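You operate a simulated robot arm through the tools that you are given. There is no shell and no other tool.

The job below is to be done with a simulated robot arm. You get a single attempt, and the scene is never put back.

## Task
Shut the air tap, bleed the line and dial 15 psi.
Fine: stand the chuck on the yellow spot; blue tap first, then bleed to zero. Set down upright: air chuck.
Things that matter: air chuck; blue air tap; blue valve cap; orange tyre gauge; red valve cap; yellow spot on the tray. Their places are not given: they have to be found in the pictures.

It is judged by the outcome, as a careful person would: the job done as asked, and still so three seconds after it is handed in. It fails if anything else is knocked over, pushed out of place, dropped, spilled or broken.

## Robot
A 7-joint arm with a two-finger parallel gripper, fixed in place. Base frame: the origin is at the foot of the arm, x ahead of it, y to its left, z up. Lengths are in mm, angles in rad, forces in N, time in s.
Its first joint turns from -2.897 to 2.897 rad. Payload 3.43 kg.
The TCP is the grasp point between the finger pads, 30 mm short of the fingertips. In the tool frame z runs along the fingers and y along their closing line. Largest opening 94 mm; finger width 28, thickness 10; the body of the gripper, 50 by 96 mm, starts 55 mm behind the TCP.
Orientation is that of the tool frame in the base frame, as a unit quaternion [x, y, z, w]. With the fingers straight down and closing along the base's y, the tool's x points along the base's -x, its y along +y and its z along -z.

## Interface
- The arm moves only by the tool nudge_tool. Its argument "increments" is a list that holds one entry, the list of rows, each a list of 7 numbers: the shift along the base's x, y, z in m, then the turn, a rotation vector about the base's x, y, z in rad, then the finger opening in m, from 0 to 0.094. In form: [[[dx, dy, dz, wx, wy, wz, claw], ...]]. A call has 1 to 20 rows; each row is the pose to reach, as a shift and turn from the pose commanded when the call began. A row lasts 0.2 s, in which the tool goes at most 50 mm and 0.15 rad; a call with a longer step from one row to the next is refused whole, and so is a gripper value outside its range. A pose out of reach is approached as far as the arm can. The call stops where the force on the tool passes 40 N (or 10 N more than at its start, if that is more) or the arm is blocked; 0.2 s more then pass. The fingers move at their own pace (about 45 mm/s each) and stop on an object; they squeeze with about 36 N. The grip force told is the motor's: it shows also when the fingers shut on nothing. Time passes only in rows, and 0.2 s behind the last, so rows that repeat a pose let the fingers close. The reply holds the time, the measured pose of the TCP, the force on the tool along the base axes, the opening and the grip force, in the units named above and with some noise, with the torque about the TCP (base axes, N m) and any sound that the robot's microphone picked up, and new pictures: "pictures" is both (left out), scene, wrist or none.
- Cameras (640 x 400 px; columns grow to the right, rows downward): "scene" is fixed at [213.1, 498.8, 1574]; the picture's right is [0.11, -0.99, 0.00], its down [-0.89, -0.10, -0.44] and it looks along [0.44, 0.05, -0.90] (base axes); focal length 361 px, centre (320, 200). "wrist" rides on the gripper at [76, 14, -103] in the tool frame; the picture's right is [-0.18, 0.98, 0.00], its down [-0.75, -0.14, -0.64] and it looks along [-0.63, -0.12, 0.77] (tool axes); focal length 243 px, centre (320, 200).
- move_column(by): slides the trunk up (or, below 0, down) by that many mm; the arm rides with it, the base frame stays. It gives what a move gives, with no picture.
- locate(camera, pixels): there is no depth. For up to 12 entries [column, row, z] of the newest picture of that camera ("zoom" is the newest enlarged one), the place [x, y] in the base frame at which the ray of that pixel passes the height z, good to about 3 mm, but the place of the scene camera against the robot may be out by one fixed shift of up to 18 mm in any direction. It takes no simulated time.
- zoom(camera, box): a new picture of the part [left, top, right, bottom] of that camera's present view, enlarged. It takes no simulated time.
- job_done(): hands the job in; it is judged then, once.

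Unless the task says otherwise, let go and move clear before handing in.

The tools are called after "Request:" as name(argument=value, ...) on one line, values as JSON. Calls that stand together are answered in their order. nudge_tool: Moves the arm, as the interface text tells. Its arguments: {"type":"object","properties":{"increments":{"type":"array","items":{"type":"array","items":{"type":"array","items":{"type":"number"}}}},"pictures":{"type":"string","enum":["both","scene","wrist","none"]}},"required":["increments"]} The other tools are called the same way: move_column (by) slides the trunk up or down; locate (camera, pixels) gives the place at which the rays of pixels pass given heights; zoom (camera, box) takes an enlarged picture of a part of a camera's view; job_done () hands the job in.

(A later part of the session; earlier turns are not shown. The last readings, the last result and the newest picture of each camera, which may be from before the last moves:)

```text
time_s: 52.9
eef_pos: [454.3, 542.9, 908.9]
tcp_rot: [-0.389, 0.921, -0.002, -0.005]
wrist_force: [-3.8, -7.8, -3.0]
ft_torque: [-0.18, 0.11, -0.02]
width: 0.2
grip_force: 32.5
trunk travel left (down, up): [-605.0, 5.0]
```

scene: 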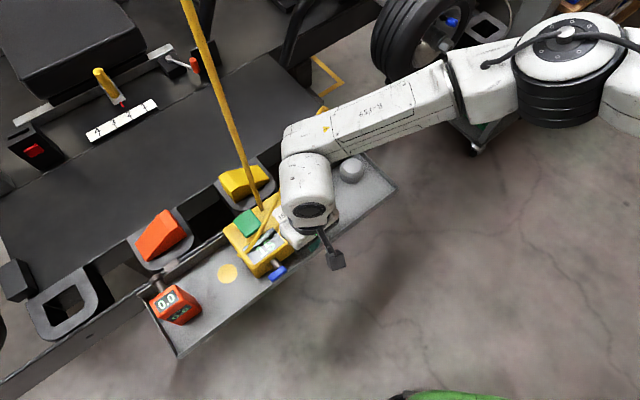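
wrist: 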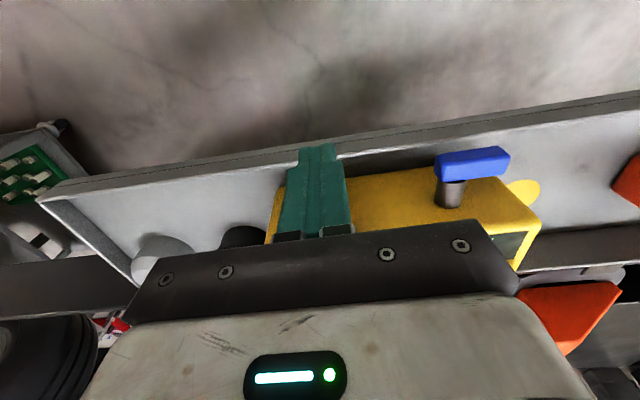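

Contact force is building (~8 N toward the button). I'll zoom on the display to see whether it is bleeding.

Request:
zoom(camera="scene", box=[230, 210, 300, 280])

Request:
nudge_tool(increments=[[[0.0007, 0.0007, 0, 0, 0, 0, 0.0], [0.0014, 0.0014, 0, 0, 0, 0, 0.0], [0.0014, 0.0014, 0, 0, 0, 0, 0.0]]], pictures="scene")

Request:
zoom(camera="scene", box=[230, 210, 300, 280])

```text
5.71 times, centred on (265, 245) of scene
```

zoom: 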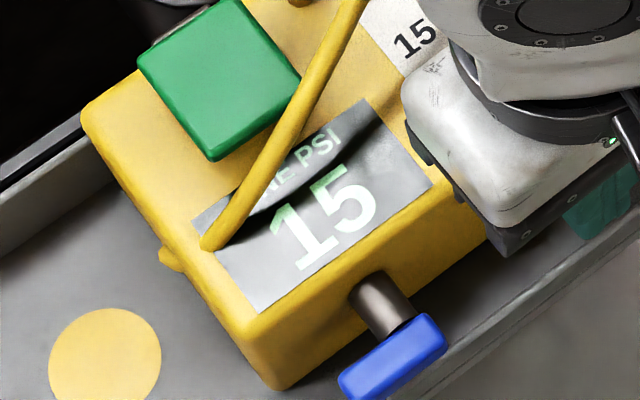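

```text
time_s: 53.7
eef_pos: [456.4, 544.1, 910.4]
tcp_rot: [-0.391, 0.92, -0.001, -0.005]
wrist_force: [-12.0, -10.3, -2.8]
ft_torque: [-0.35, 0.31, -0.01]
width: 0.0
grip_force: 33.2
trunk travel left (down, up): [-605.0, 5.0]
```

scene: 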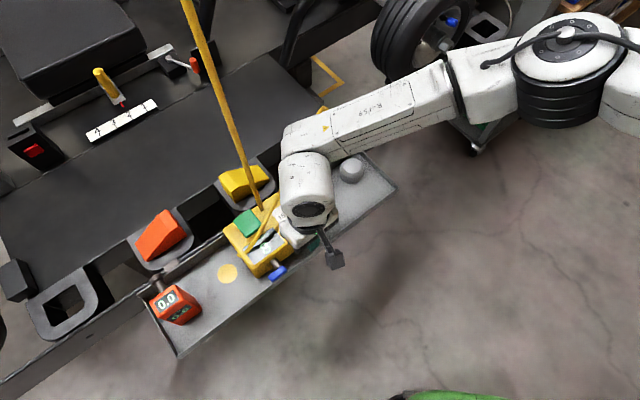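

```text
5.71 times, centred on (265, 245) of scene
```

zoom: 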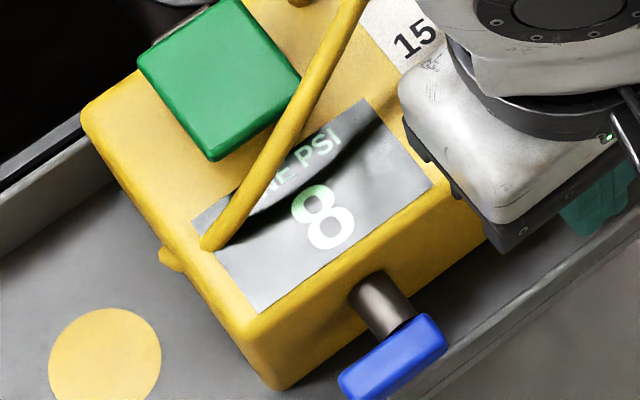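

The line is bleeding: the display dropped from 25 to 15 to 8. I'll hold the button down until it reads 0.

Request:
nudge_tool(increments=[[[0, 0, 0, 0, 0, 0, 0.0], [0, 0, 0, 0, 0, 0, 0.0], [0, 0, 0, 0, 0, 0, 0.0], [0, 0, 0, 0, 0, 0, 0.0], [0, 0, 0, 0, 0, 0, 0.0], [0, 0, 0, 0, 0, 0, 0.0], [0, 0, 0, 0, 0, 0, 0.0], [0, 0, 0, 0, 0, 0, 0.0]]], pictures="scene")

Request:
zoom(camera="scene", box=[230, 210, 300, 280])

```text
time_s: 55.5
eef_pos: [455.1, 544.1, 910.0]
tcp_rot: [-0.391, 0.921, -0.002, -0.004]
wrist_force: [-16.6, -10.8, -5.2]
ft_torque: [-0.3, 0.5, 0.04]
width: 0.0
grip_force: 32.9
trunk travel left (down, up): [-605.0, 5.0]
```

scene: 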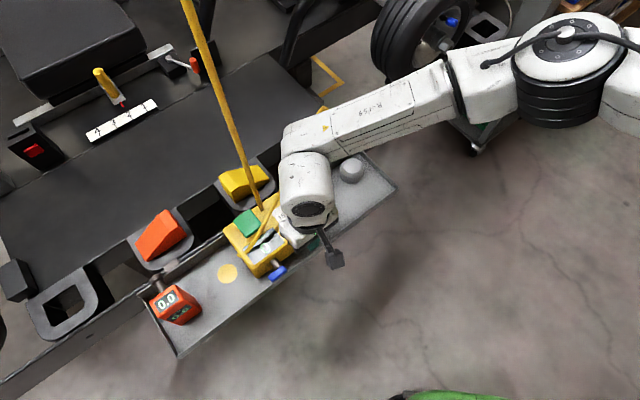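

```text
5.71 times, centred on (265, 245) of scene
```

zoom: 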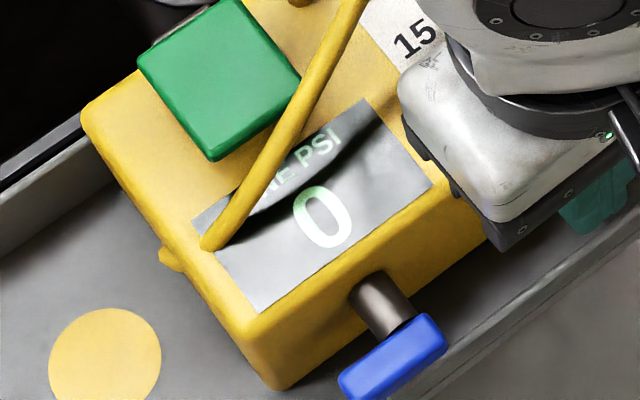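

Line reads 0. I'll release the button, retreat outward and up, and check it stays at 0.

Request:
nudge_tool(increments=[[[-0.005, -0.0052, 0, 0, 0, 0, 0.0], [-0.012, -0.0125, 0, 0, 0, 0, 0.0], [-0.02, -0.021, 0.005, 0, 0, 0, 0.0], [-0.02, -0.021, 0.04, 0, 0, 0, 0.03], [-0.02, -0.021, 0.08, 0, 0, 0, 0.05], [-0.01, -0.01, 0.12, 0, 0, 0, 0.05], [0.005, 0.0, 0.14, 0, 0, 0, 0.05], [0.005, 0.0, 0.14, 0, 0, 0, 0.05]]], pictures="both")

Request:
zoom(camera="wrist", box=[220, 90, 460, 240])

Request:
zoom(camera="scene", box=[230, 170, 340, 280])

```text
time_s: 57.3
eef_pos: [460.8, 546.2, 1053.6]
tcp_rot: [-0.39, 0.921, 0.0, -0.005]
wrist_force: [0.1, 0.7, -0.5]
ft_torque: [0.02, 0.03, 0.0]
width: 50.1
grip_force: 0.0
trunk travel left (down, up): [-605.0, 5.0]
```

scene: 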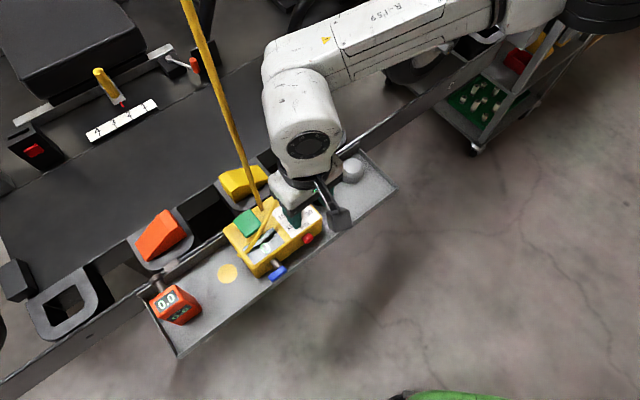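
wrist: 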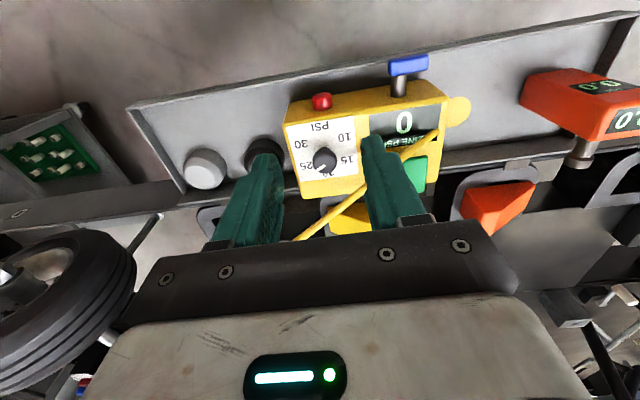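

```text
2.67 times, centred on (340, 165) of wrist
```

zoom: 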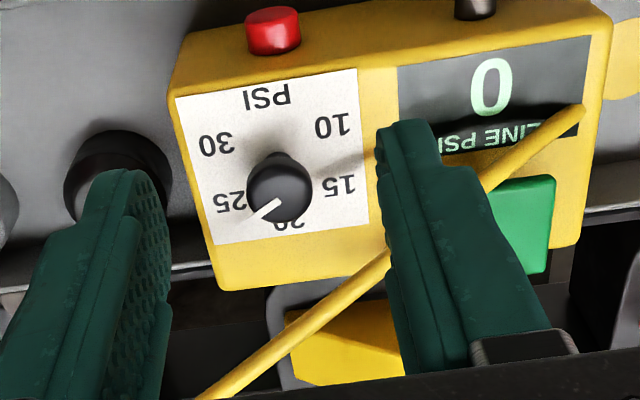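

```text
3.64 times, centred on (285, 225) of scene
```

zoom: 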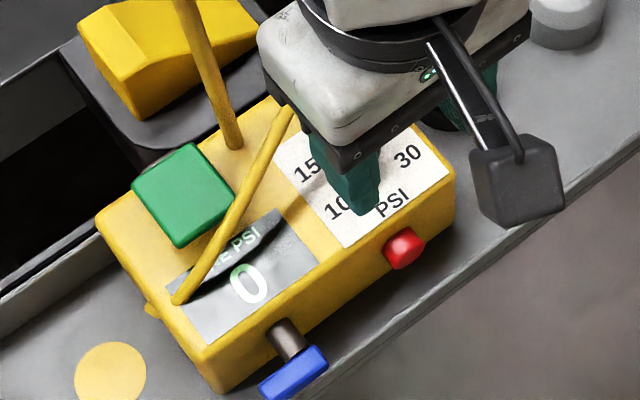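

Line stays at 0 after release. Triangulating the chuck's hose puts it near (506,606,980), right beside the dial, so I'll move the chuck first (that takes the hose away). I'll go look at the chuck in its holder.

Request:
nudge_tool(increments=[[[0.025, -0.013, 0.008, 0, 0, 0, 0.06], [0.05, -0.026, 0.016, 0, 0, 0, 0.08], [0.075, -0.04, 0.024, 0, 0, 0, 0.08], [0.1, -0.053, 0.024, 0, 0, 0, 0.08], [0.12, -0.065, 0.024, 0, 0, 0, 0.08], [0.135, -0.071, 0.025, 0, 0, 0, 0.08]]], pictures="both")

Request:
zoom(camera="wrist", box=[220, 90, 460, 240])

Request:
zoom(camera="scene", box=[270, 80, 380, 180])

```text
time_s: 58.7
eef_pos: [595.7, 473.7, 1074.4]
tcp_rot: [-0.391, 0.921, -0.001, -0.004]
wrist_force: [-0.1, -0.4, -0.2]
ft_torque: [0.0, -0.01, -0.01]
width: 80.1
grip_force: 0.1
trunk travel left (down, up): [-605.0, 5.0]
```

scene: 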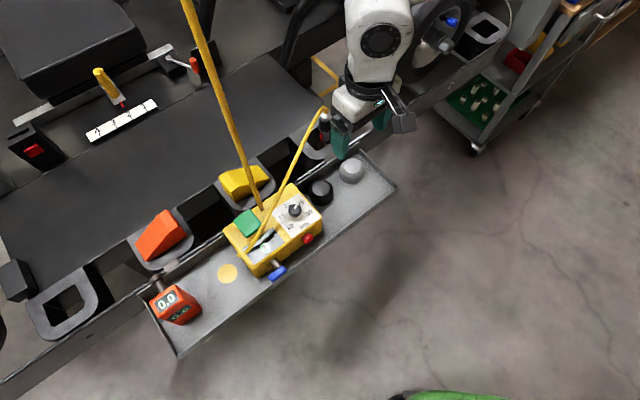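
wrist: 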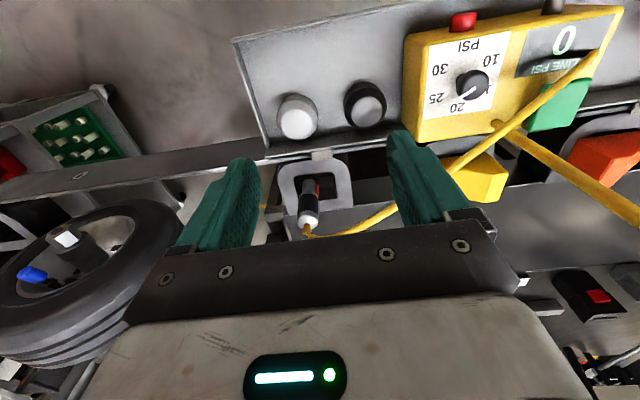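

```text
2.67 times, centred on (340, 165) of wrist
```

zoom: 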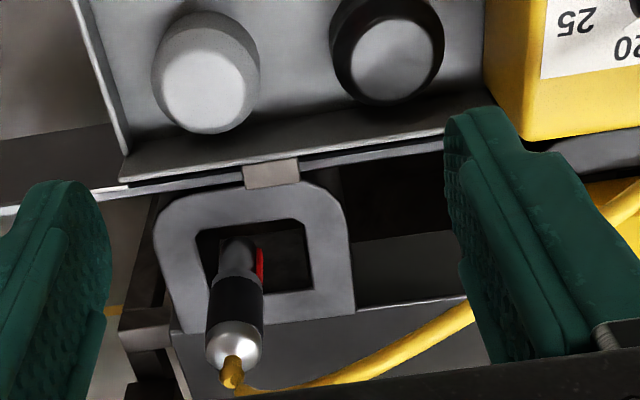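

```text
4.00 times, centred on (325, 130) of scene
```

zoom: 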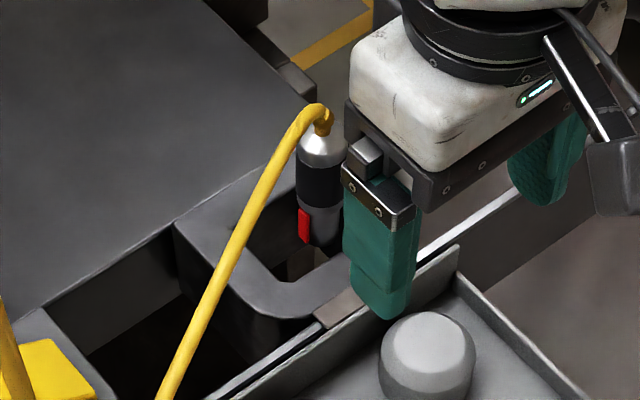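

The chuck (silver dome at wrist zoom (233,350), black body, red trigger at its side) stands upright in a square holster ring behind the tray, with its hose arching from the top. I'll triangulate it.

Request:
locate(camera="wrist", pixels=[[307.4, 221.2, 960], [307.4, 221.2, 980], [307.4, 221.2, 1000], [307.4, 221.2, 1020], [308.5, 206.3, 940], [308.5, 206.3, 960], [308.5, 206.3, 980], [309.5, 184, 880], [309.5, 184, 900], [309.5, 184, 920], [316, 160, 850], [316, 160, 870]])

Request:
locate(camera="scene", pixels=[[325.5, 116.2, 960], [325.5, 116.2, 980], [325.5, 116.2, 1000], [325.5, 116.2, 1020], [324.5, 127, 940], [324.5, 127, 960], [324.5, 127, 980], [324, 139, 900], [324, 139, 920], [324, 139, 880], [348, 180, 865], [320, 188, 865]])

```text
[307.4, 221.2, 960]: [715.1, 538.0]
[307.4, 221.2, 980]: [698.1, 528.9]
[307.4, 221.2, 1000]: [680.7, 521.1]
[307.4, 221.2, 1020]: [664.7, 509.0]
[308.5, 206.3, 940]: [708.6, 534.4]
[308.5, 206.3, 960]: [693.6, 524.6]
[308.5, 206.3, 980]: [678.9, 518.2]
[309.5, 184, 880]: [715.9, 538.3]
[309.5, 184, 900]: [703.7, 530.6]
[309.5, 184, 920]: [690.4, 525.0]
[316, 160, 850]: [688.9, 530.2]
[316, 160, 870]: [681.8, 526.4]
```

```text
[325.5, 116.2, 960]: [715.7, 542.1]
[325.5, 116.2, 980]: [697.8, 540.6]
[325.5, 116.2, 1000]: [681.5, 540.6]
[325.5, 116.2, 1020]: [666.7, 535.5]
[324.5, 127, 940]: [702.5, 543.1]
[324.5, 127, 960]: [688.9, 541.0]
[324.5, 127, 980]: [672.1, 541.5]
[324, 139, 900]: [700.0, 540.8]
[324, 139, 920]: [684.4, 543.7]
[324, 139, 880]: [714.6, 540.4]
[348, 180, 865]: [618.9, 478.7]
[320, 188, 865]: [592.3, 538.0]
```

Chuck axis is near (714,539) with its dome around z≈960 and black body around z≈930. I'll turn the tool so the fingers close across the hose direction (yaw −0.77) and move above the chuck for a better look.

Request:
nudge_tool(increments=[[[0.0, 0.0, 0.01, 0, 0, -0.131, 0.08], [0.0, 0.0, 0.02, 0, 0, -0.262, 0.08], [0.005, 0.0, 0.03, 0, 0, -0.393, 0.08], [0.015, 0.005, 0.035, 0, 0, -0.524, 0.08], [0.025, 0.01, 0.035, 0, 0, -0.655, 0.08], [0.035, 0.015, 0.035, 0, 0, -0.786, 0.08], [0.045, 0.02, 0.035, 0, 0, -0.917, 0.08], [0.055, 0.025, 0.035, 0, 0, -1.048, 0.08], [0.065, 0.03, 0.035, 0, 0, -1.179, 0.08], [0.075, 0.035, 0.035, 0, 0, -1.31, 0.08], [0.085, 0.04, 0.035, 0, 0, -1.44, 0.08], [0.095, 0.045, 0.035, 0, 0, -1.57, 0.08]]], pictures="both")

Request:
zoom(camera="wrist", box=[200, 60, 440, 240])

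```text
time_s: 61.3
eef_pos: [692.9, 518.7, 1109.2]
tcp_rot: [0.375, 0.927, 0.002, -0.004]
wrist_force: [0.2, -0.6, -0.7]
ft_torque: [-0.02, 0.05, 0.01]
width: 79.9
grip_force: 0.0
trunk travel left (down, up): [-605.0, 5.0]
```

scene: 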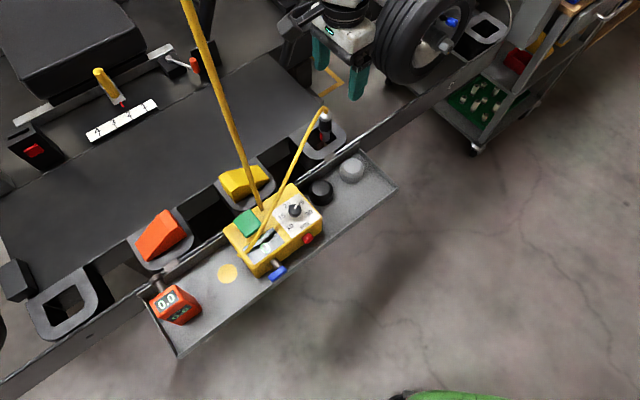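
wrist: 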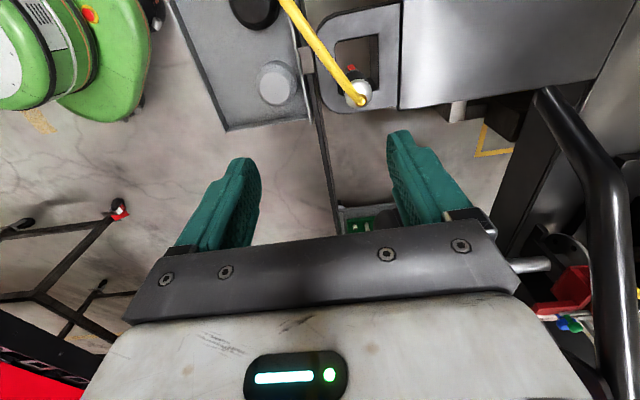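

```text
2.22 times, centred on (320, 150) of wrist
```

zoom: 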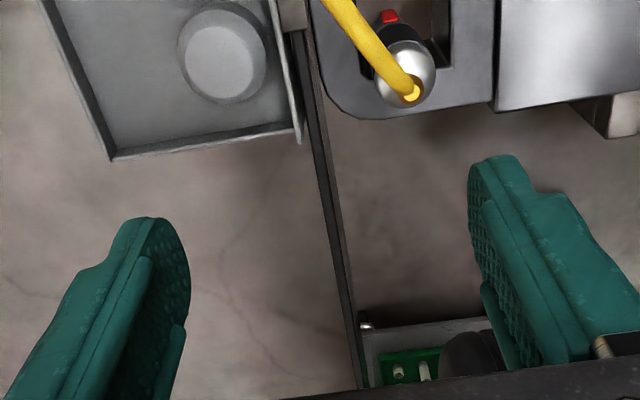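

I'll locate the dome in this view and compare with the previous for the height.

Request:
locate(camera="wrist", pixels=[[358.3, 95, 940], [358.3, 95, 960], [358.3, 95, 980], [352, 67, 900], [352, 67, 920], [352, 67, 940], [338, 105, 860], [338, 105, 880], [400, 105, 860], [400, 105, 880], [300, 60, 860], [300, 60, 880]])

```text
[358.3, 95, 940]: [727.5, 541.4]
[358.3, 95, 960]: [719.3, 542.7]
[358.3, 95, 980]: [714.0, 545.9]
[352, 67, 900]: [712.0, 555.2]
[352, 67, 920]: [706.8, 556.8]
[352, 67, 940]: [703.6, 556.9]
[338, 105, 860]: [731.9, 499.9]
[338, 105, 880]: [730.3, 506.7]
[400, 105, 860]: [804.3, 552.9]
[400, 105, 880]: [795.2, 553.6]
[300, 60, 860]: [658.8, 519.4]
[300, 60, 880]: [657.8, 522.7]
```

Triangulating both views gives the chuck axis at ≈(722,542), dome centre z≈952, black body z≈898–938. The vertical supply hose at (502,648) would foul the forearm if I placed with a vertical tool, so I'll grasp with the tool tilted outward ~25–30° (yaw 0.8). First I turn back and tilt.

Request:
nudge_tool(increments=[[[0.0, 0.0, 0.0, 0, 0, 0.131, 0.06], [0.0, 0.0, 0.0, 0, 0, 0.262, 0.06], [-0.001, -0.001, 0.0, 0, 0, 0.393, 0.06], [-0.002, -0.002, -0.005, 0, 0, 0.524, 0.06], [-0.003, -0.004, -0.01, 0, 0, 0.655, 0.06], [-0.004, -0.006, -0.015, 0, 0, 0.786, 0.06], [-0.005, -0.008, -0.02, 0, 0, 0.917, 0.06], [-0.006, -0.01, -0.025, 0, 0, 1.048, 0.06], [-0.007, -0.012, -0.03, 0, 0, 1.179, 0.06], [-0.008, -0.013, -0.035, 0, 0, 1.31, 0.06], [-0.008, -0.013, -0.04, 0, 0, 1.44, 0.06], [-0.008, -0.013, -0.045, 0, 0, 1.573, 0.06]]], pictures="none")

Request:
nudge_tool(increments=[[[0, 0, 0, 0.0717, -0.0697, 0, 0.06], [0, 0, 0, 0.1434, -0.1394, 0, 0.06], [0, 0, 0, 0.2151, -0.2091, 0, 0.06], [0, 0, 0, 0.2868, -0.2788, 0, 0.06], [0, 0, 0, 0.3442, -0.3346, 0, 0.06], [0, 0, 0, 0.3442, -0.3346, 0, 0.06]]], pictures="both")

```text
time_s: 63.9
eef_pos: [682.9, 506.2, 1064.1]
tcp_rot: [-0.394, 0.919, -0.001, -0.005]
wrist_force: [-0.2, -0.6, 0.9]
ft_torque: [-0.01, -0.02, 0.0]
width: 59.9
grip_force: 0.1
trunk travel left (down, up): [-605.0, 5.0]
```

```text
time_s: 65.3
eef_pos: [683.4, 505.1, 1064.8]
tcp_rot: [-0.381, 0.895, 0.091, 0.215]
wrist_force: [-0.1, 0.7, 0.7]
ft_torque: [-0.02, 0.0, 0.02]
width: 60.2
grip_force: 0.1
trunk travel left (down, up): [-605.0, 5.0]
```

scene: 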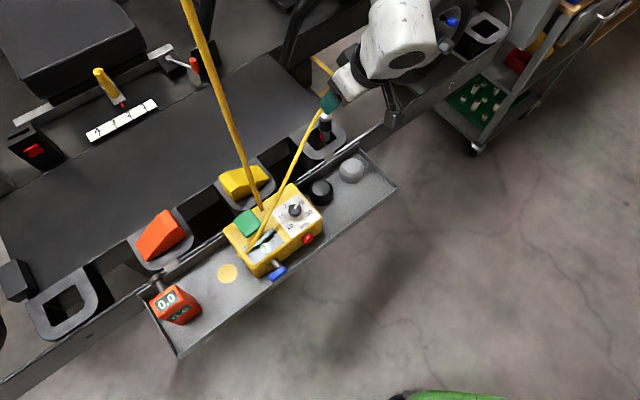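
wrist: 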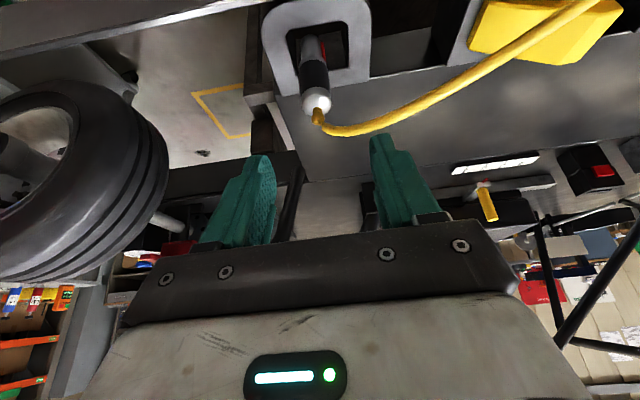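

The 27° outward tilt is fully reached here. I'll zoom on the chuck and locate it again from this angle.

Request:
zoom(camera="wrist", box=[250, 0, 410, 150])

Request:
locate(camera="wrist", pixels=[[316.5, 102, 940], [316.5, 102, 950], [316.5, 102, 960], [315, 75, 910], [315, 75, 920], [315, 75, 930], [311, 45, 860], [311, 45, 880], [290, 60, 860], [290, 60, 880], [345, 130, 980], [345, 130, 990]])

```text
2.67 times, centred on (330, 75) of wrist
```

zoom: 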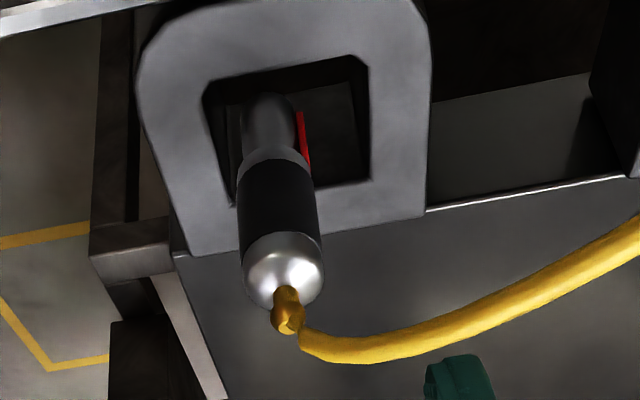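

```text
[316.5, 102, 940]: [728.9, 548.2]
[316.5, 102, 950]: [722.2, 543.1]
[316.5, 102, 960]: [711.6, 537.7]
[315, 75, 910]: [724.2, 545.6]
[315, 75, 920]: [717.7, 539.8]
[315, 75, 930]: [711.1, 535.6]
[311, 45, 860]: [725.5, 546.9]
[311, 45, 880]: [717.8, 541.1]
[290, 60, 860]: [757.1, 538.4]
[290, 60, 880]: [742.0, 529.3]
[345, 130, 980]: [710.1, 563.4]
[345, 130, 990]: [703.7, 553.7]
```

Confirmed: dome ≈(722,542,951); chuck bottom around z≈850. Before grasping, I'll check that this tilted pose (and a bit more tilt) is reachable over the yellow spot, passing along the tray's front and clear of the hoses.

Request:
nudge_tool(increments=[[[-0.02, -0.02, 0.0, 0, 0, 0, 0.06], [-0.06, -0.02, 0.0, 0, 0, 0, 0.06], [-0.1, 0.0, 0.0, 0, 0, 0, 0.06], [-0.14, 0.02, 0.0, 0, 0, 0, 0.06], [-0.18, 0.05, 0.0, 0, 0, 0, 0.06], [-0.215, 0.08, 0.0, 0, 0, 0, 0.06], [-0.243, 0.105, 0.0, 0, 0, 0, 0.06], [-0.265, 0.135, 0.0, 0, 0, 0, 0.06], [-0.29, 0.165, 0.0, 0, 0, 0, 0.06], [-0.31, 0.19, 0.0, 0, 0, 0, 0.06], [-0.31, 0.19, 0.0, 0, 0, 0, 0.06]]], pictures="both")

```text
time_s: 67.0
eef_pos: [540.1, 591.4, 1060.4]
tcp_rot: [-0.298, 0.927, 0.07, 0.218]
wrist_force: [0.2, 0.4, -0.3]
ft_torque: [0.02, -0.02, -0.01]
width: 60.0
grip_force: 0.0
trunk travel left (down, up): [-605.0, 5.0]
stopped in row 8: the arm was blocked; the commanded pose is now the measured one
```

scene: 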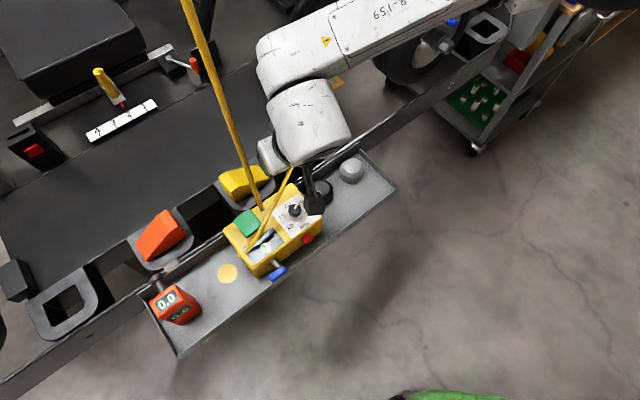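
wrist: 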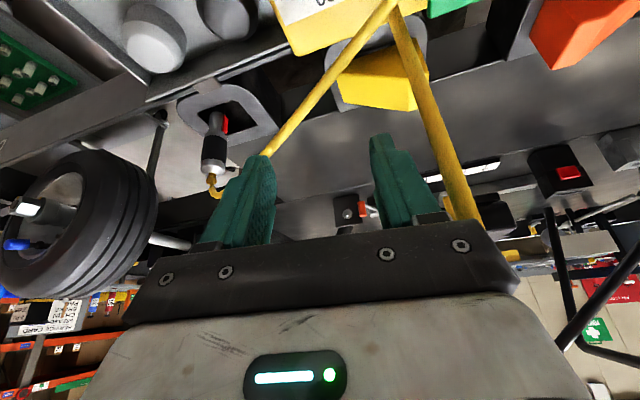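

The arm got blocked at this height (elbow/head again) and slid toward the supply hose, so I back away immediately to the right/outward and restore the yaw; lower wrist heights have been free of this, so I'll travel low and in front of the tray instead.

Request:
nudge_tool(increments=[[[0.02, -0.03, 0.0, 0, 0, 0.06, 0.06], [0.045, -0.06, 0.0, 0, 0, 0.12, 0.06], [0.07, -0.085, 0.0, 0, 0, 0.18, 0.06], [0.07, -0.085, -0.03, 0, 0, 0.18, 0.06]]], pictures="both")

```text
time_s: 68.0
eef_pos: [611.3, 505.5, 1031.5]
tcp_rot: [-0.38, 0.896, 0.091, 0.212]
wrist_force: [0.9, -0.4, -0.5]
ft_torque: [0.01, 0.0, -0.01]
width: 60.2
grip_force: 0.1
trunk travel left (down, up): [-605.0, 5.0]
```

scene: 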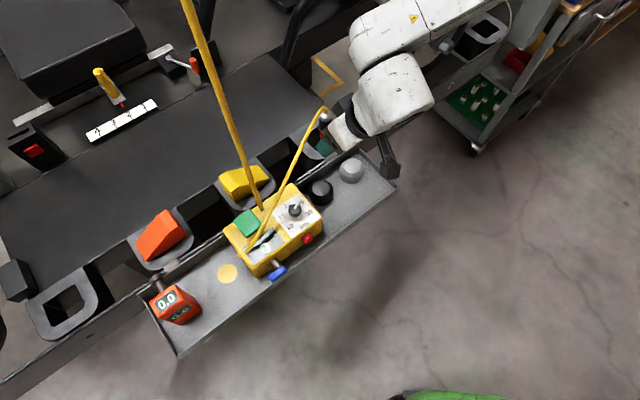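
wrist: 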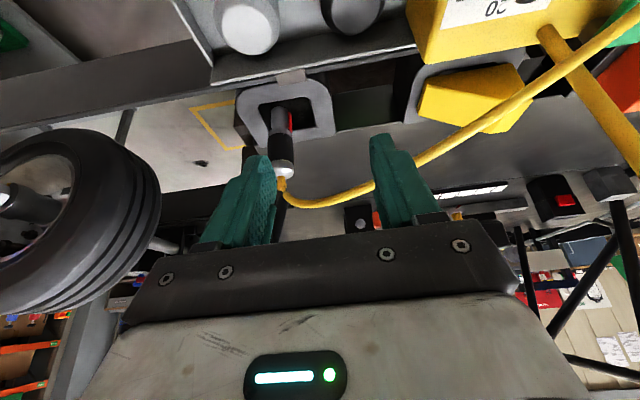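

Back in a safe spot. I'll test the low route along the tray's front (z≈960) toward the spot with the gripper empty.

Request:
nudge_tool(increments=[[[-0.038, -0.031, -0.005, 0, 0, 0, 0.06], [-0.06, -0.045, -0.03, 0, 0, 0, 0.06], [-0.083, -0.057, -0.055, 0, 0, 0, 0.06], [-0.1086, -0.0323, -0.0715, 0, 0, 0, 0.06], [-0.1338, -0.008, -0.0715, 0, 0, 0, 0.06], [-0.159, 0.0163, -0.0715, 0, 0, 0, 0.06], [-0.1842, 0.0406, -0.0715, 0, 0, 0, 0.06], [-0.2094, 0.0649, -0.0715, 0, 0, 0, 0.06], [-0.2346, 0.0892, -0.0715, 0, 0, 0, 0.06], [-0.2598, 0.1135, -0.0715, 0, 0, 0, 0.06], [-0.2857, 0.1384, -0.0715, 0, 0, 0, 0.06], [-0.2857, 0.1384, -0.0715, 0, 0, 0, 0.06]]], pictures="both")

```text
time_s: 70.6
eef_pos: [325.6, 645.9, 958.6]
tcp_rot: [-0.38, 0.896, 0.088, 0.211]
wrist_force: [-0.3, -0.4, -0.8]
ft_torque: [-0.03, 0.03, 0.03]
width: 59.9
grip_force: 0.0
trunk travel left (down, up): [-605.0, 5.0]
```

scene: 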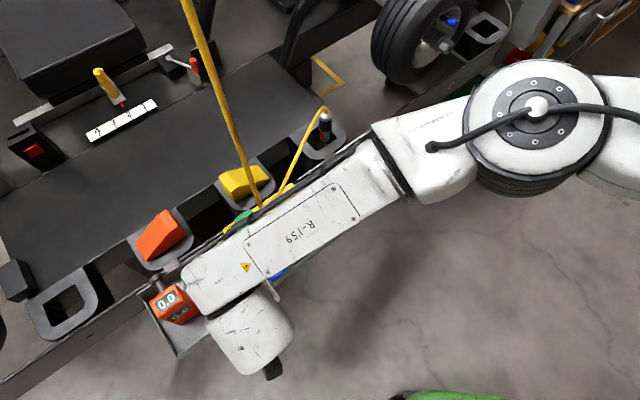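
wrist: 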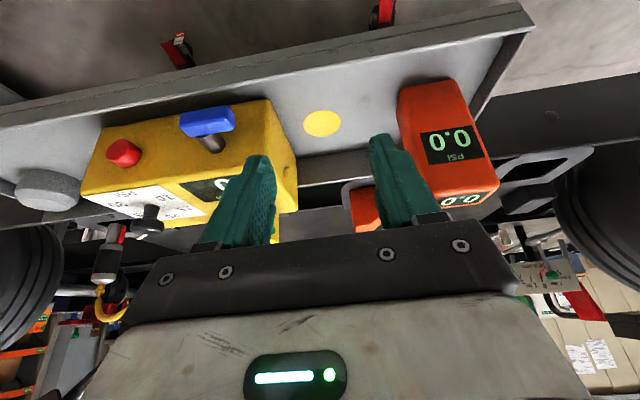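

The low route works with the tilt. I'll measure the spot from here and test moving in over it.

Request:
locate(camera="wrist", pixels=[[322, 123, 845], [322, 110.5, 845], [322, 135.5, 845], [304, 124, 845], [340, 122, 845], [322, 123, 840]])

Request:
nudge_tool(increments=[[[0.018, 0.018, 0.0, 0, 0, 0, 0.06], [0.037, 0.036, 0.0, 0, 0, 0, 0.06], [0.055, 0.053, 0.0, 0, 0, 0, 0.06], [0.055, 0.053, 0.0, 0, 0, 0, 0.06]]], pictures="both")

Request:
zoom(camera="wrist", box=[200, 100, 440, 250])

```text
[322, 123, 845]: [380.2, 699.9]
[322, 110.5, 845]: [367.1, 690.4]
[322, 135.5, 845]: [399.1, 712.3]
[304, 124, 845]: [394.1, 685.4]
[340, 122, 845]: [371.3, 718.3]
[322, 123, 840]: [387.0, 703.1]
```

```text
time_s: 71.6
eef_pos: [381.1, 698.5, 956.8]
tcp_rot: [-0.38, 0.896, 0.089, 0.211]
wrist_force: [-0.2, -1.1, 1.0]
ft_torque: [0.0, 0.01, -0.03]
width: 60.2
grip_force: 0.1
trunk travel left (down, up): [-605.0, 5.0]
```

scene: 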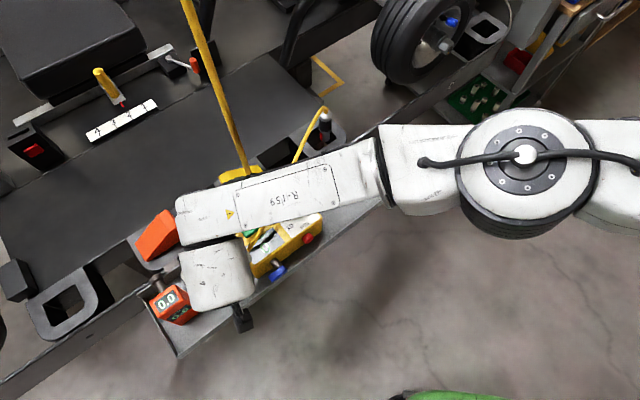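
wrist: 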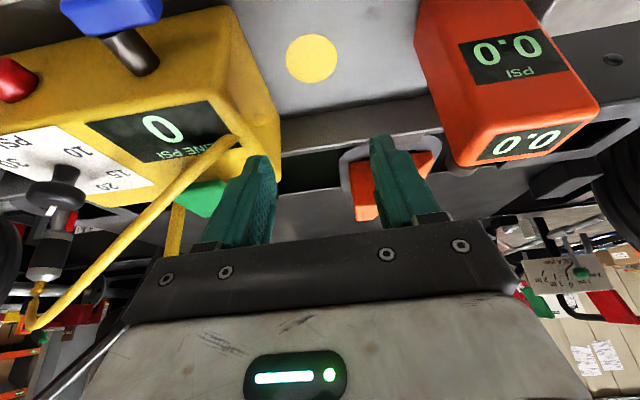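

```text
2.67 times, centred on (320, 175) of wrist
```

zoom: 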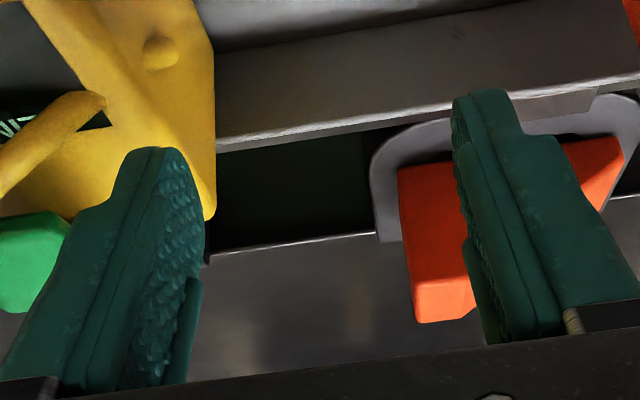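

Over the spot the pose is reachable with the forearm clear of the supply hose. I'll locate the spot in this view too.

Request:
locate(camera="wrist", pixels=[[312, 58, 845], [312, 58, 850], [312, 58, 840], [286, 58, 845], [338, 58, 845], [312, 34, 845], [312, 82, 845], [520, 42, 900], [395, 120, 870], [240, 5, 845]])

```text
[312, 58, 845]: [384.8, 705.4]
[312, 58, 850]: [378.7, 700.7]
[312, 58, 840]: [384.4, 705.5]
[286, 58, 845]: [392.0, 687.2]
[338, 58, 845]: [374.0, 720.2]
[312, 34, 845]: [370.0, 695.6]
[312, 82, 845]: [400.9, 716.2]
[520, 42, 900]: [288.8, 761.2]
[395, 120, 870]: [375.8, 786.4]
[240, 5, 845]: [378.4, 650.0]
```

The spot centre is ≈(384.5,705). Now I'll go back along the front route to a pre-grasp point 80 mm in front of the chuck, with the fingers opened 46 mm.

Request:
nudge_tool(increments=[[[-0.018, -0.018, 0, 0, 0, 0, 0.06], [-0.037, -0.036, 0, 0, 0, 0, 0.06], [-0.055, -0.053, 0, 0, 0, 0, 0.06], [-0.0298, -0.0773, 0, 0, 0, 0, 0.06], [-0.0046, -0.1016, 0, 0, 0, 0, 0.06], [0.0206, -0.1259, 0, 0, 0, 0, 0.06], [0.0458, -0.1502, 0, 0, 0, 0, 0.06], [0.071, -0.1745, 0, 0, 0, 0, 0.06], [0.0962, -0.1988, 0, 0, 0, 0, 0.06], [0.1214, -0.2231, 0, 0, 0, 0, 0.05], [0.1466, -0.2474, 0, 0, 0, 0, 0.046], [0.19, -0.239, 0, 0, 0, 0, 0.046], [0.234, -0.23, -0.005, 0, 0, 0, 0.046], [0.2786, -0.2214, -0.011, 0, 0, 0, 0.046], [0.2786, -0.2214, -0.011, 0, 0, 0, 0.046]]], pictures="both")

Request:
zoom(camera="wrist", box=[220, 90, 440, 240])

Request:
zoom(camera="scene", box=[280, 80, 400, 190])

```text
time_s: 74.8
eef_pos: [659.7, 477.0, 948.6]
tcp_rot: [-0.38, 0.896, 0.09, 0.212]
wrist_force: [0.6, 0.2, -0.2]
ft_torque: [-0.01, 0.04, -0.02]
width: 45.9
grip_force: 0.0
trunk travel left (down, up): [-605.0, 5.0]
```

scene: 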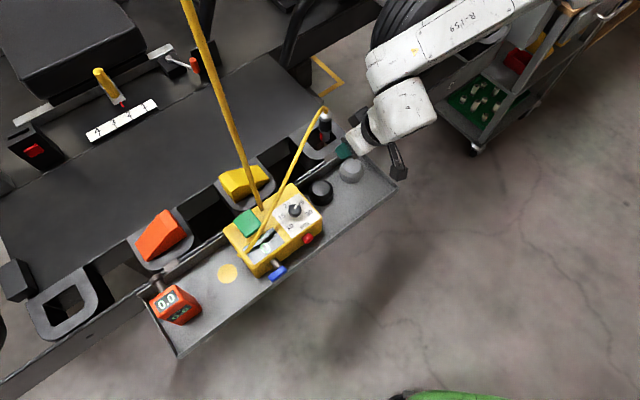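
wrist: 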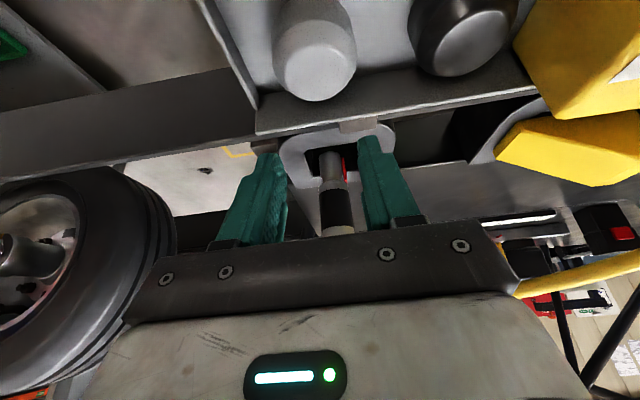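

```text
2.67 times, centred on (330, 165) of wrist
```

zoom: 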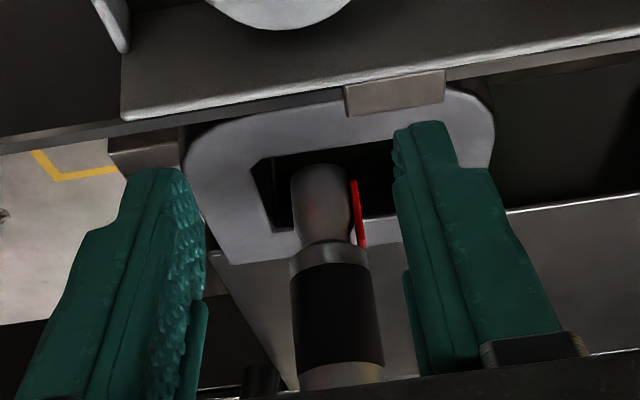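

```text
3.64 times, centred on (340, 135) of scene
```

zoom: 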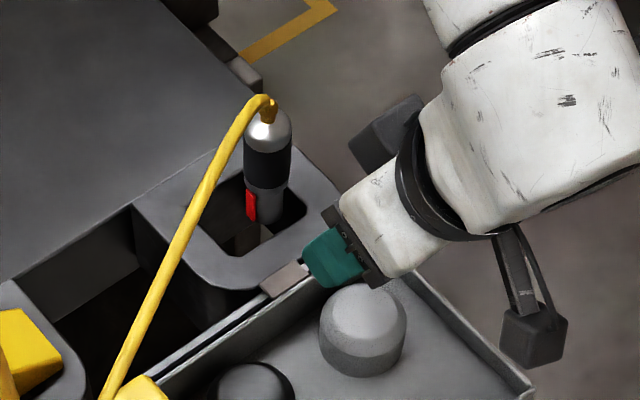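

The chuck's black body (zoom (338,310)) lies ≈3 mm toward the left finger side of centre and spans z≈907–945. I'll shift for that and slide in along the box normal to straddle it.

Request:
nudge_tool(increments=[[[-0.002, 0.002, -0.001, 0, 0, 0, 0.046], [0.009, 0.0155, -0.002, 0, 0, 0, 0.046], [0.02, 0.0275, -0.003, 0, 0, 0, 0.046], [0.031, 0.0385, -0.003, 0, 0, 0, 0.046], [0.042, 0.049, -0.003, 0, 0, 0, 0.046], [0.0532, 0.0599, -0.003, 0, 0, 0, 0.046], [0.0532, 0.0599, -0.003, 0, 0, 0, 0.046]]], pictures="both")

Request:
zoom(camera="wrist", box=[220, 90, 440, 240])

Request:
zoom(camera="scene", box=[280, 80, 400, 190])

```text
time_s: 76.4
eef_pos: [714.2, 538.7, 945.0]
tcp_rot: [-0.381, 0.896, 0.089, 0.211]
wrist_force: [-0.1, -1.2, 1.0]
ft_torque: [-0.01, 0.0, 0.02]
width: 46.1
grip_force: 0.0
trunk travel left (down, up): [-605.0, 5.0]
```

scene: 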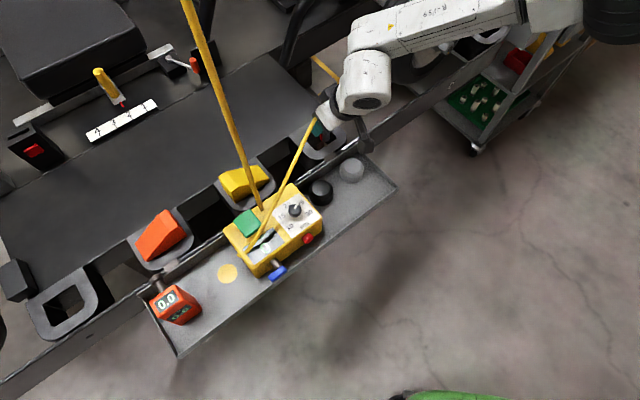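
wrist: 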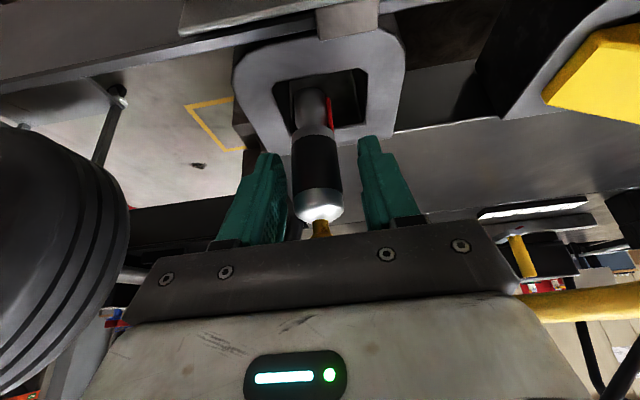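

```text
2.67 times, centred on (330, 165) of wrist
```

zoom: 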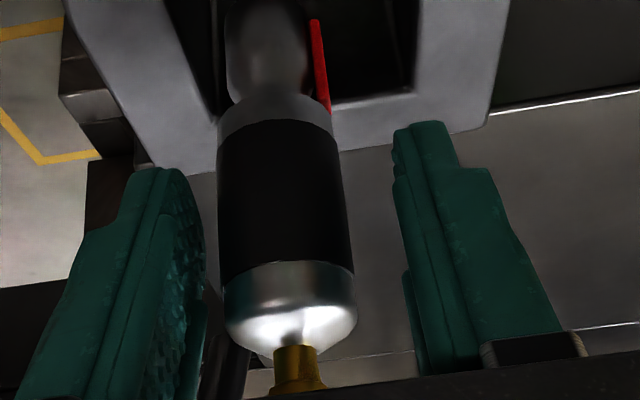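

```text
3.64 times, centred on (340, 135) of scene
```

zoom: 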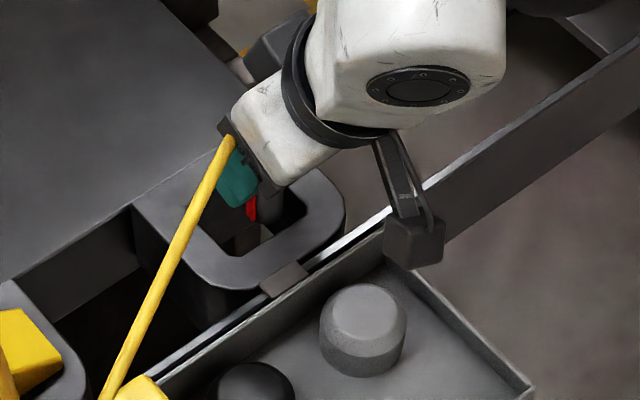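

The chuck's black body is between the fingers, within ~2 mm of centre, no contact forces. I'll close on it.

Request:
nudge_tool(increments=[[[0, 0, 0, 0, 0, 0, 0.036], [0, 0, 0, 0, 0, 0, 0.028], [0, 0, 0, 0, 0, 0, 0.018], [0, 0, 0, 0, 0, 0, 0.01], [0, 0, 0, 0, 0, 0, 0.01]]], pictures="wrist")

Request:
zoom(camera="wrist", box=[220, 90, 440, 240])

```text
time_s: 77.6
eef_pos: [712.3, 537.3, 945.5]
tcp_rot: [-0.38, 0.896, 0.09, 0.212]
wrist_force: [-0.4, -0.2, 0.1]
ft_torque: [0.01, 0.0, -0.03]
width: 30.7
grip_force: 36.3
trunk travel left (down, up): [-605.0, 5.0]
```

wrist: 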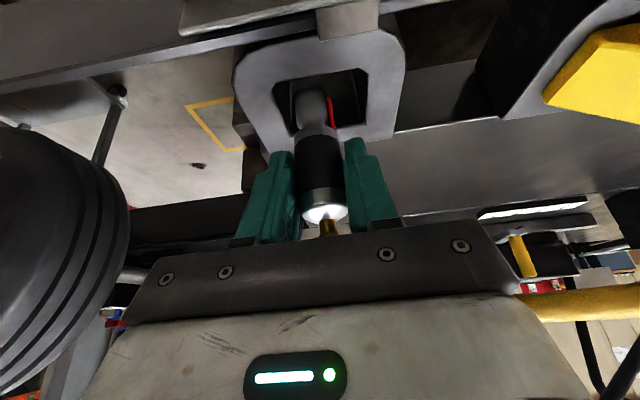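

```text
2.67 times, centred on (330, 165) of wrist
```

zoom: 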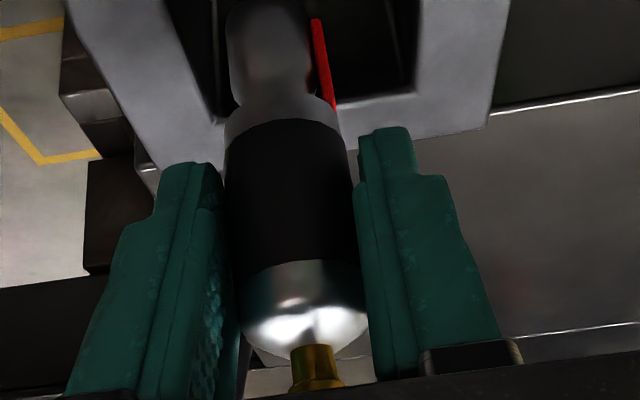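

Gripped (30.7 mm, 36 N). I'll lift gently straight up and watch the force.

Request:
nudge_tool(increments=[[[0, 0, 0.008, 0, 0, 0, 0.01], [0, 0, 0.018, 0, 0, 0, 0.01], [0, 0, 0.03, 0, 0, 0, 0.01], [0, 0, 0.045, 0, 0, 0, 0.01], [0, 0, 0.06, 0, 0, 0, 0.01], [0, 0, 0.06, 0, 0, 0, 0.01]]], pictures="both")

Request:
zoom(camera="scene", box=[260, 60, 400, 190])

Request:
zoom(camera="wrist", box=[220, 60, 440, 240])

```text
time_s: 79.0
eef_pos: [713.1, 537.5, 1006.1]
tcp_rot: [-0.38, 0.896, 0.09, 0.212]
wrist_force: [0.5, 0.5, -1.2]
ft_torque: [-0.01, 0.01, -0.01]
width: 29.2
grip_force: 35.9
trunk travel left (down, up): [-605.0, 5.0]
```

scene: 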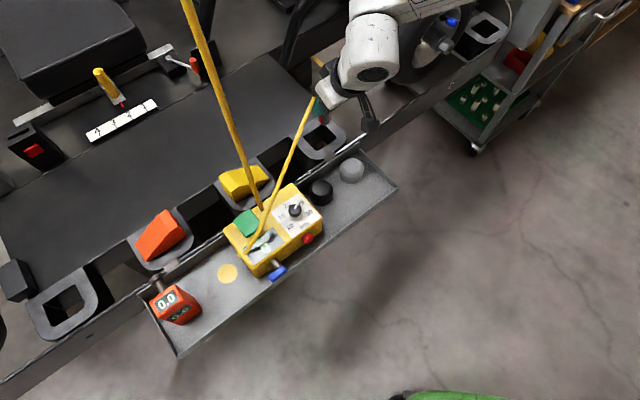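
wrist: 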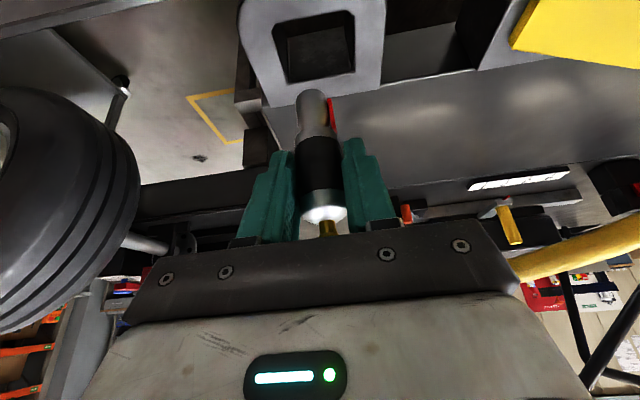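

```text
3.08 times, centred on (330, 125) of scene
```

zoom: 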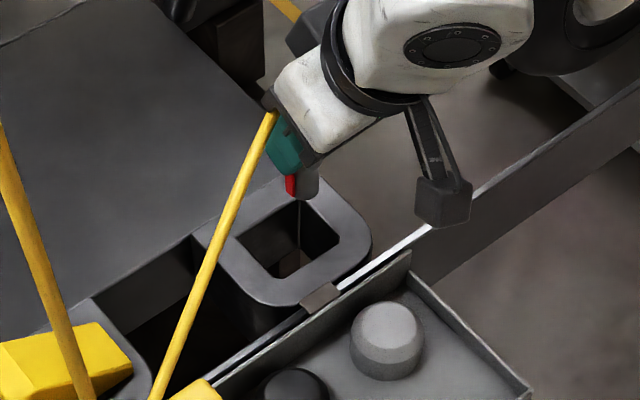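

```text
2.22 times, centred on (330, 150) of wrist
```

zoom: 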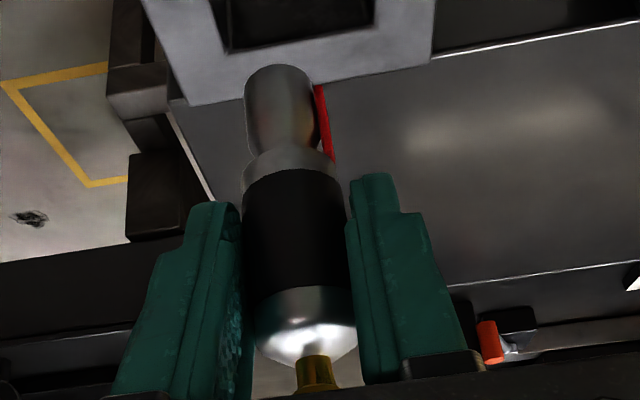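

The chuck is out of the holster and held upright; its bottom is about 60 mm below the grip point. I'll carry it outward over the tray's right end first.

Request:
nudge_tool(increments=[[[-0.019, -0.011, 0, 0, 0, 0, 0.01], [-0.0382, -0.0221, 0, 0, 0, 0, 0.01], [-0.0556, -0.033, 0, 0, 0, 0, 0.01], [-0.0731, -0.044, 0, 0, 0, 0, 0.01], [-0.0905, -0.055, 0, 0, 0, 0, 0.01], [-0.108, -0.0658, -0.004, 0, 0, 0, 0.01], [-0.1255, -0.0768, -0.008, 0, 0, 0, 0.01], [-0.1429, -0.0878, -0.012, 0, 0, 0, 0.01], [-0.16, -0.092, -0.017, 0, 0, 0, 0.01], [-0.178, -0.0955, -0.021, 0, 0, 0, 0.01]]], pictures="both")

```text
time_s: 81.2
eef_pos: [534.6, 439.1, 985.1]
tcp_rot: [-0.379, 0.896, 0.09, 0.212]
wrist_force: [0.2, -0.6, -1.1]
ft_torque: [0.0, 0.03, -0.04]
width: 29.7
grip_force: 35.8
trunk travel left (down, up): [-605.0, 5.0]
```

scene: 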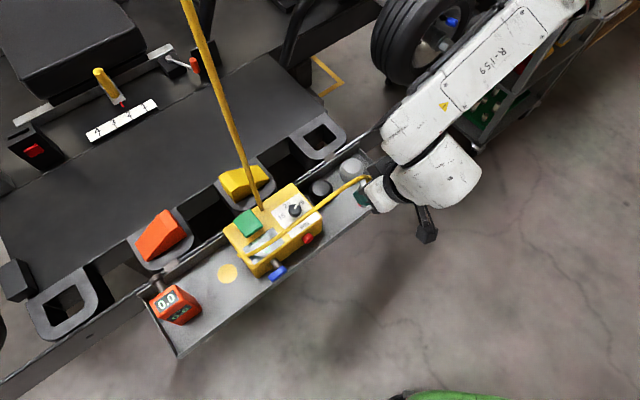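
wrist: 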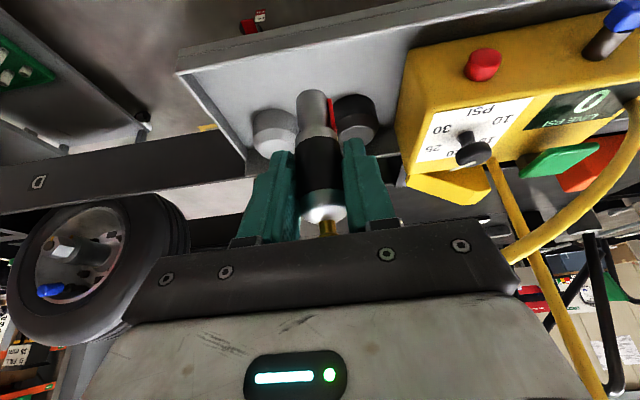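

Chuck held steadily and the hose follows. I'll continue left along the tray's front in short calls, checking the pose.

Request:
nudge_tool(increments=[[[-0.018, 0.0174, 0, 0, 0, 0, 0.01], [-0.036, 0.0347, 0, 0, 0, 0, 0.01], [-0.054, 0.0521, 0, 0, 0, 0, 0.01], [-0.072, 0.0694, 0, 0, 0, 0, 0.01]]], pictures="none")

Request:
nudge_tool(increments=[[[-0.018, 0.0174, 0, 0, 0, 0, 0.01], [-0.036, 0.0347, 0, 0, 0, 0, 0.01], [-0.054, 0.0521, 0, 0, 0, 0, 0.01]]], pictures="both")

```text
time_s: 82.2
eef_pos: [462.6, 510.7, 984.3]
tcp_rot: [-0.379, 0.896, 0.089, 0.211]
wrist_force: [0.4, -0.4, -1.3]
ft_torque: [-0.02, -0.01, -0.01]
width: 29.4
grip_force: 36.2
trunk travel left (down, up): [-605.0, 5.0]
```

```text
time_s: 83.0
eef_pos: [409.4, 562.8, 985.4]
tcp_rot: [-0.38, 0.896, 0.09, 0.212]
wrist_force: [-0.1, 0.4, -0.4]
ft_torque: [-0.01, 0.04, 0.03]
width: 29.1
grip_force: 35.3
trunk travel left (down, up): [-605.0, 5.0]
```

scene: 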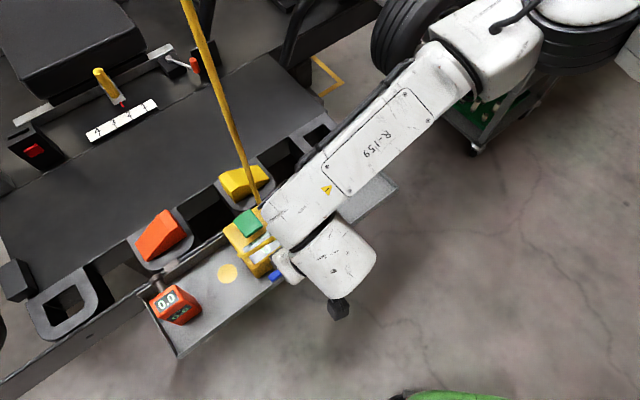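
wrist: 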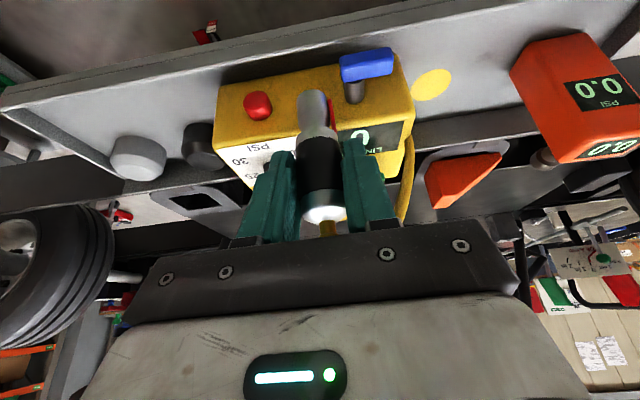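

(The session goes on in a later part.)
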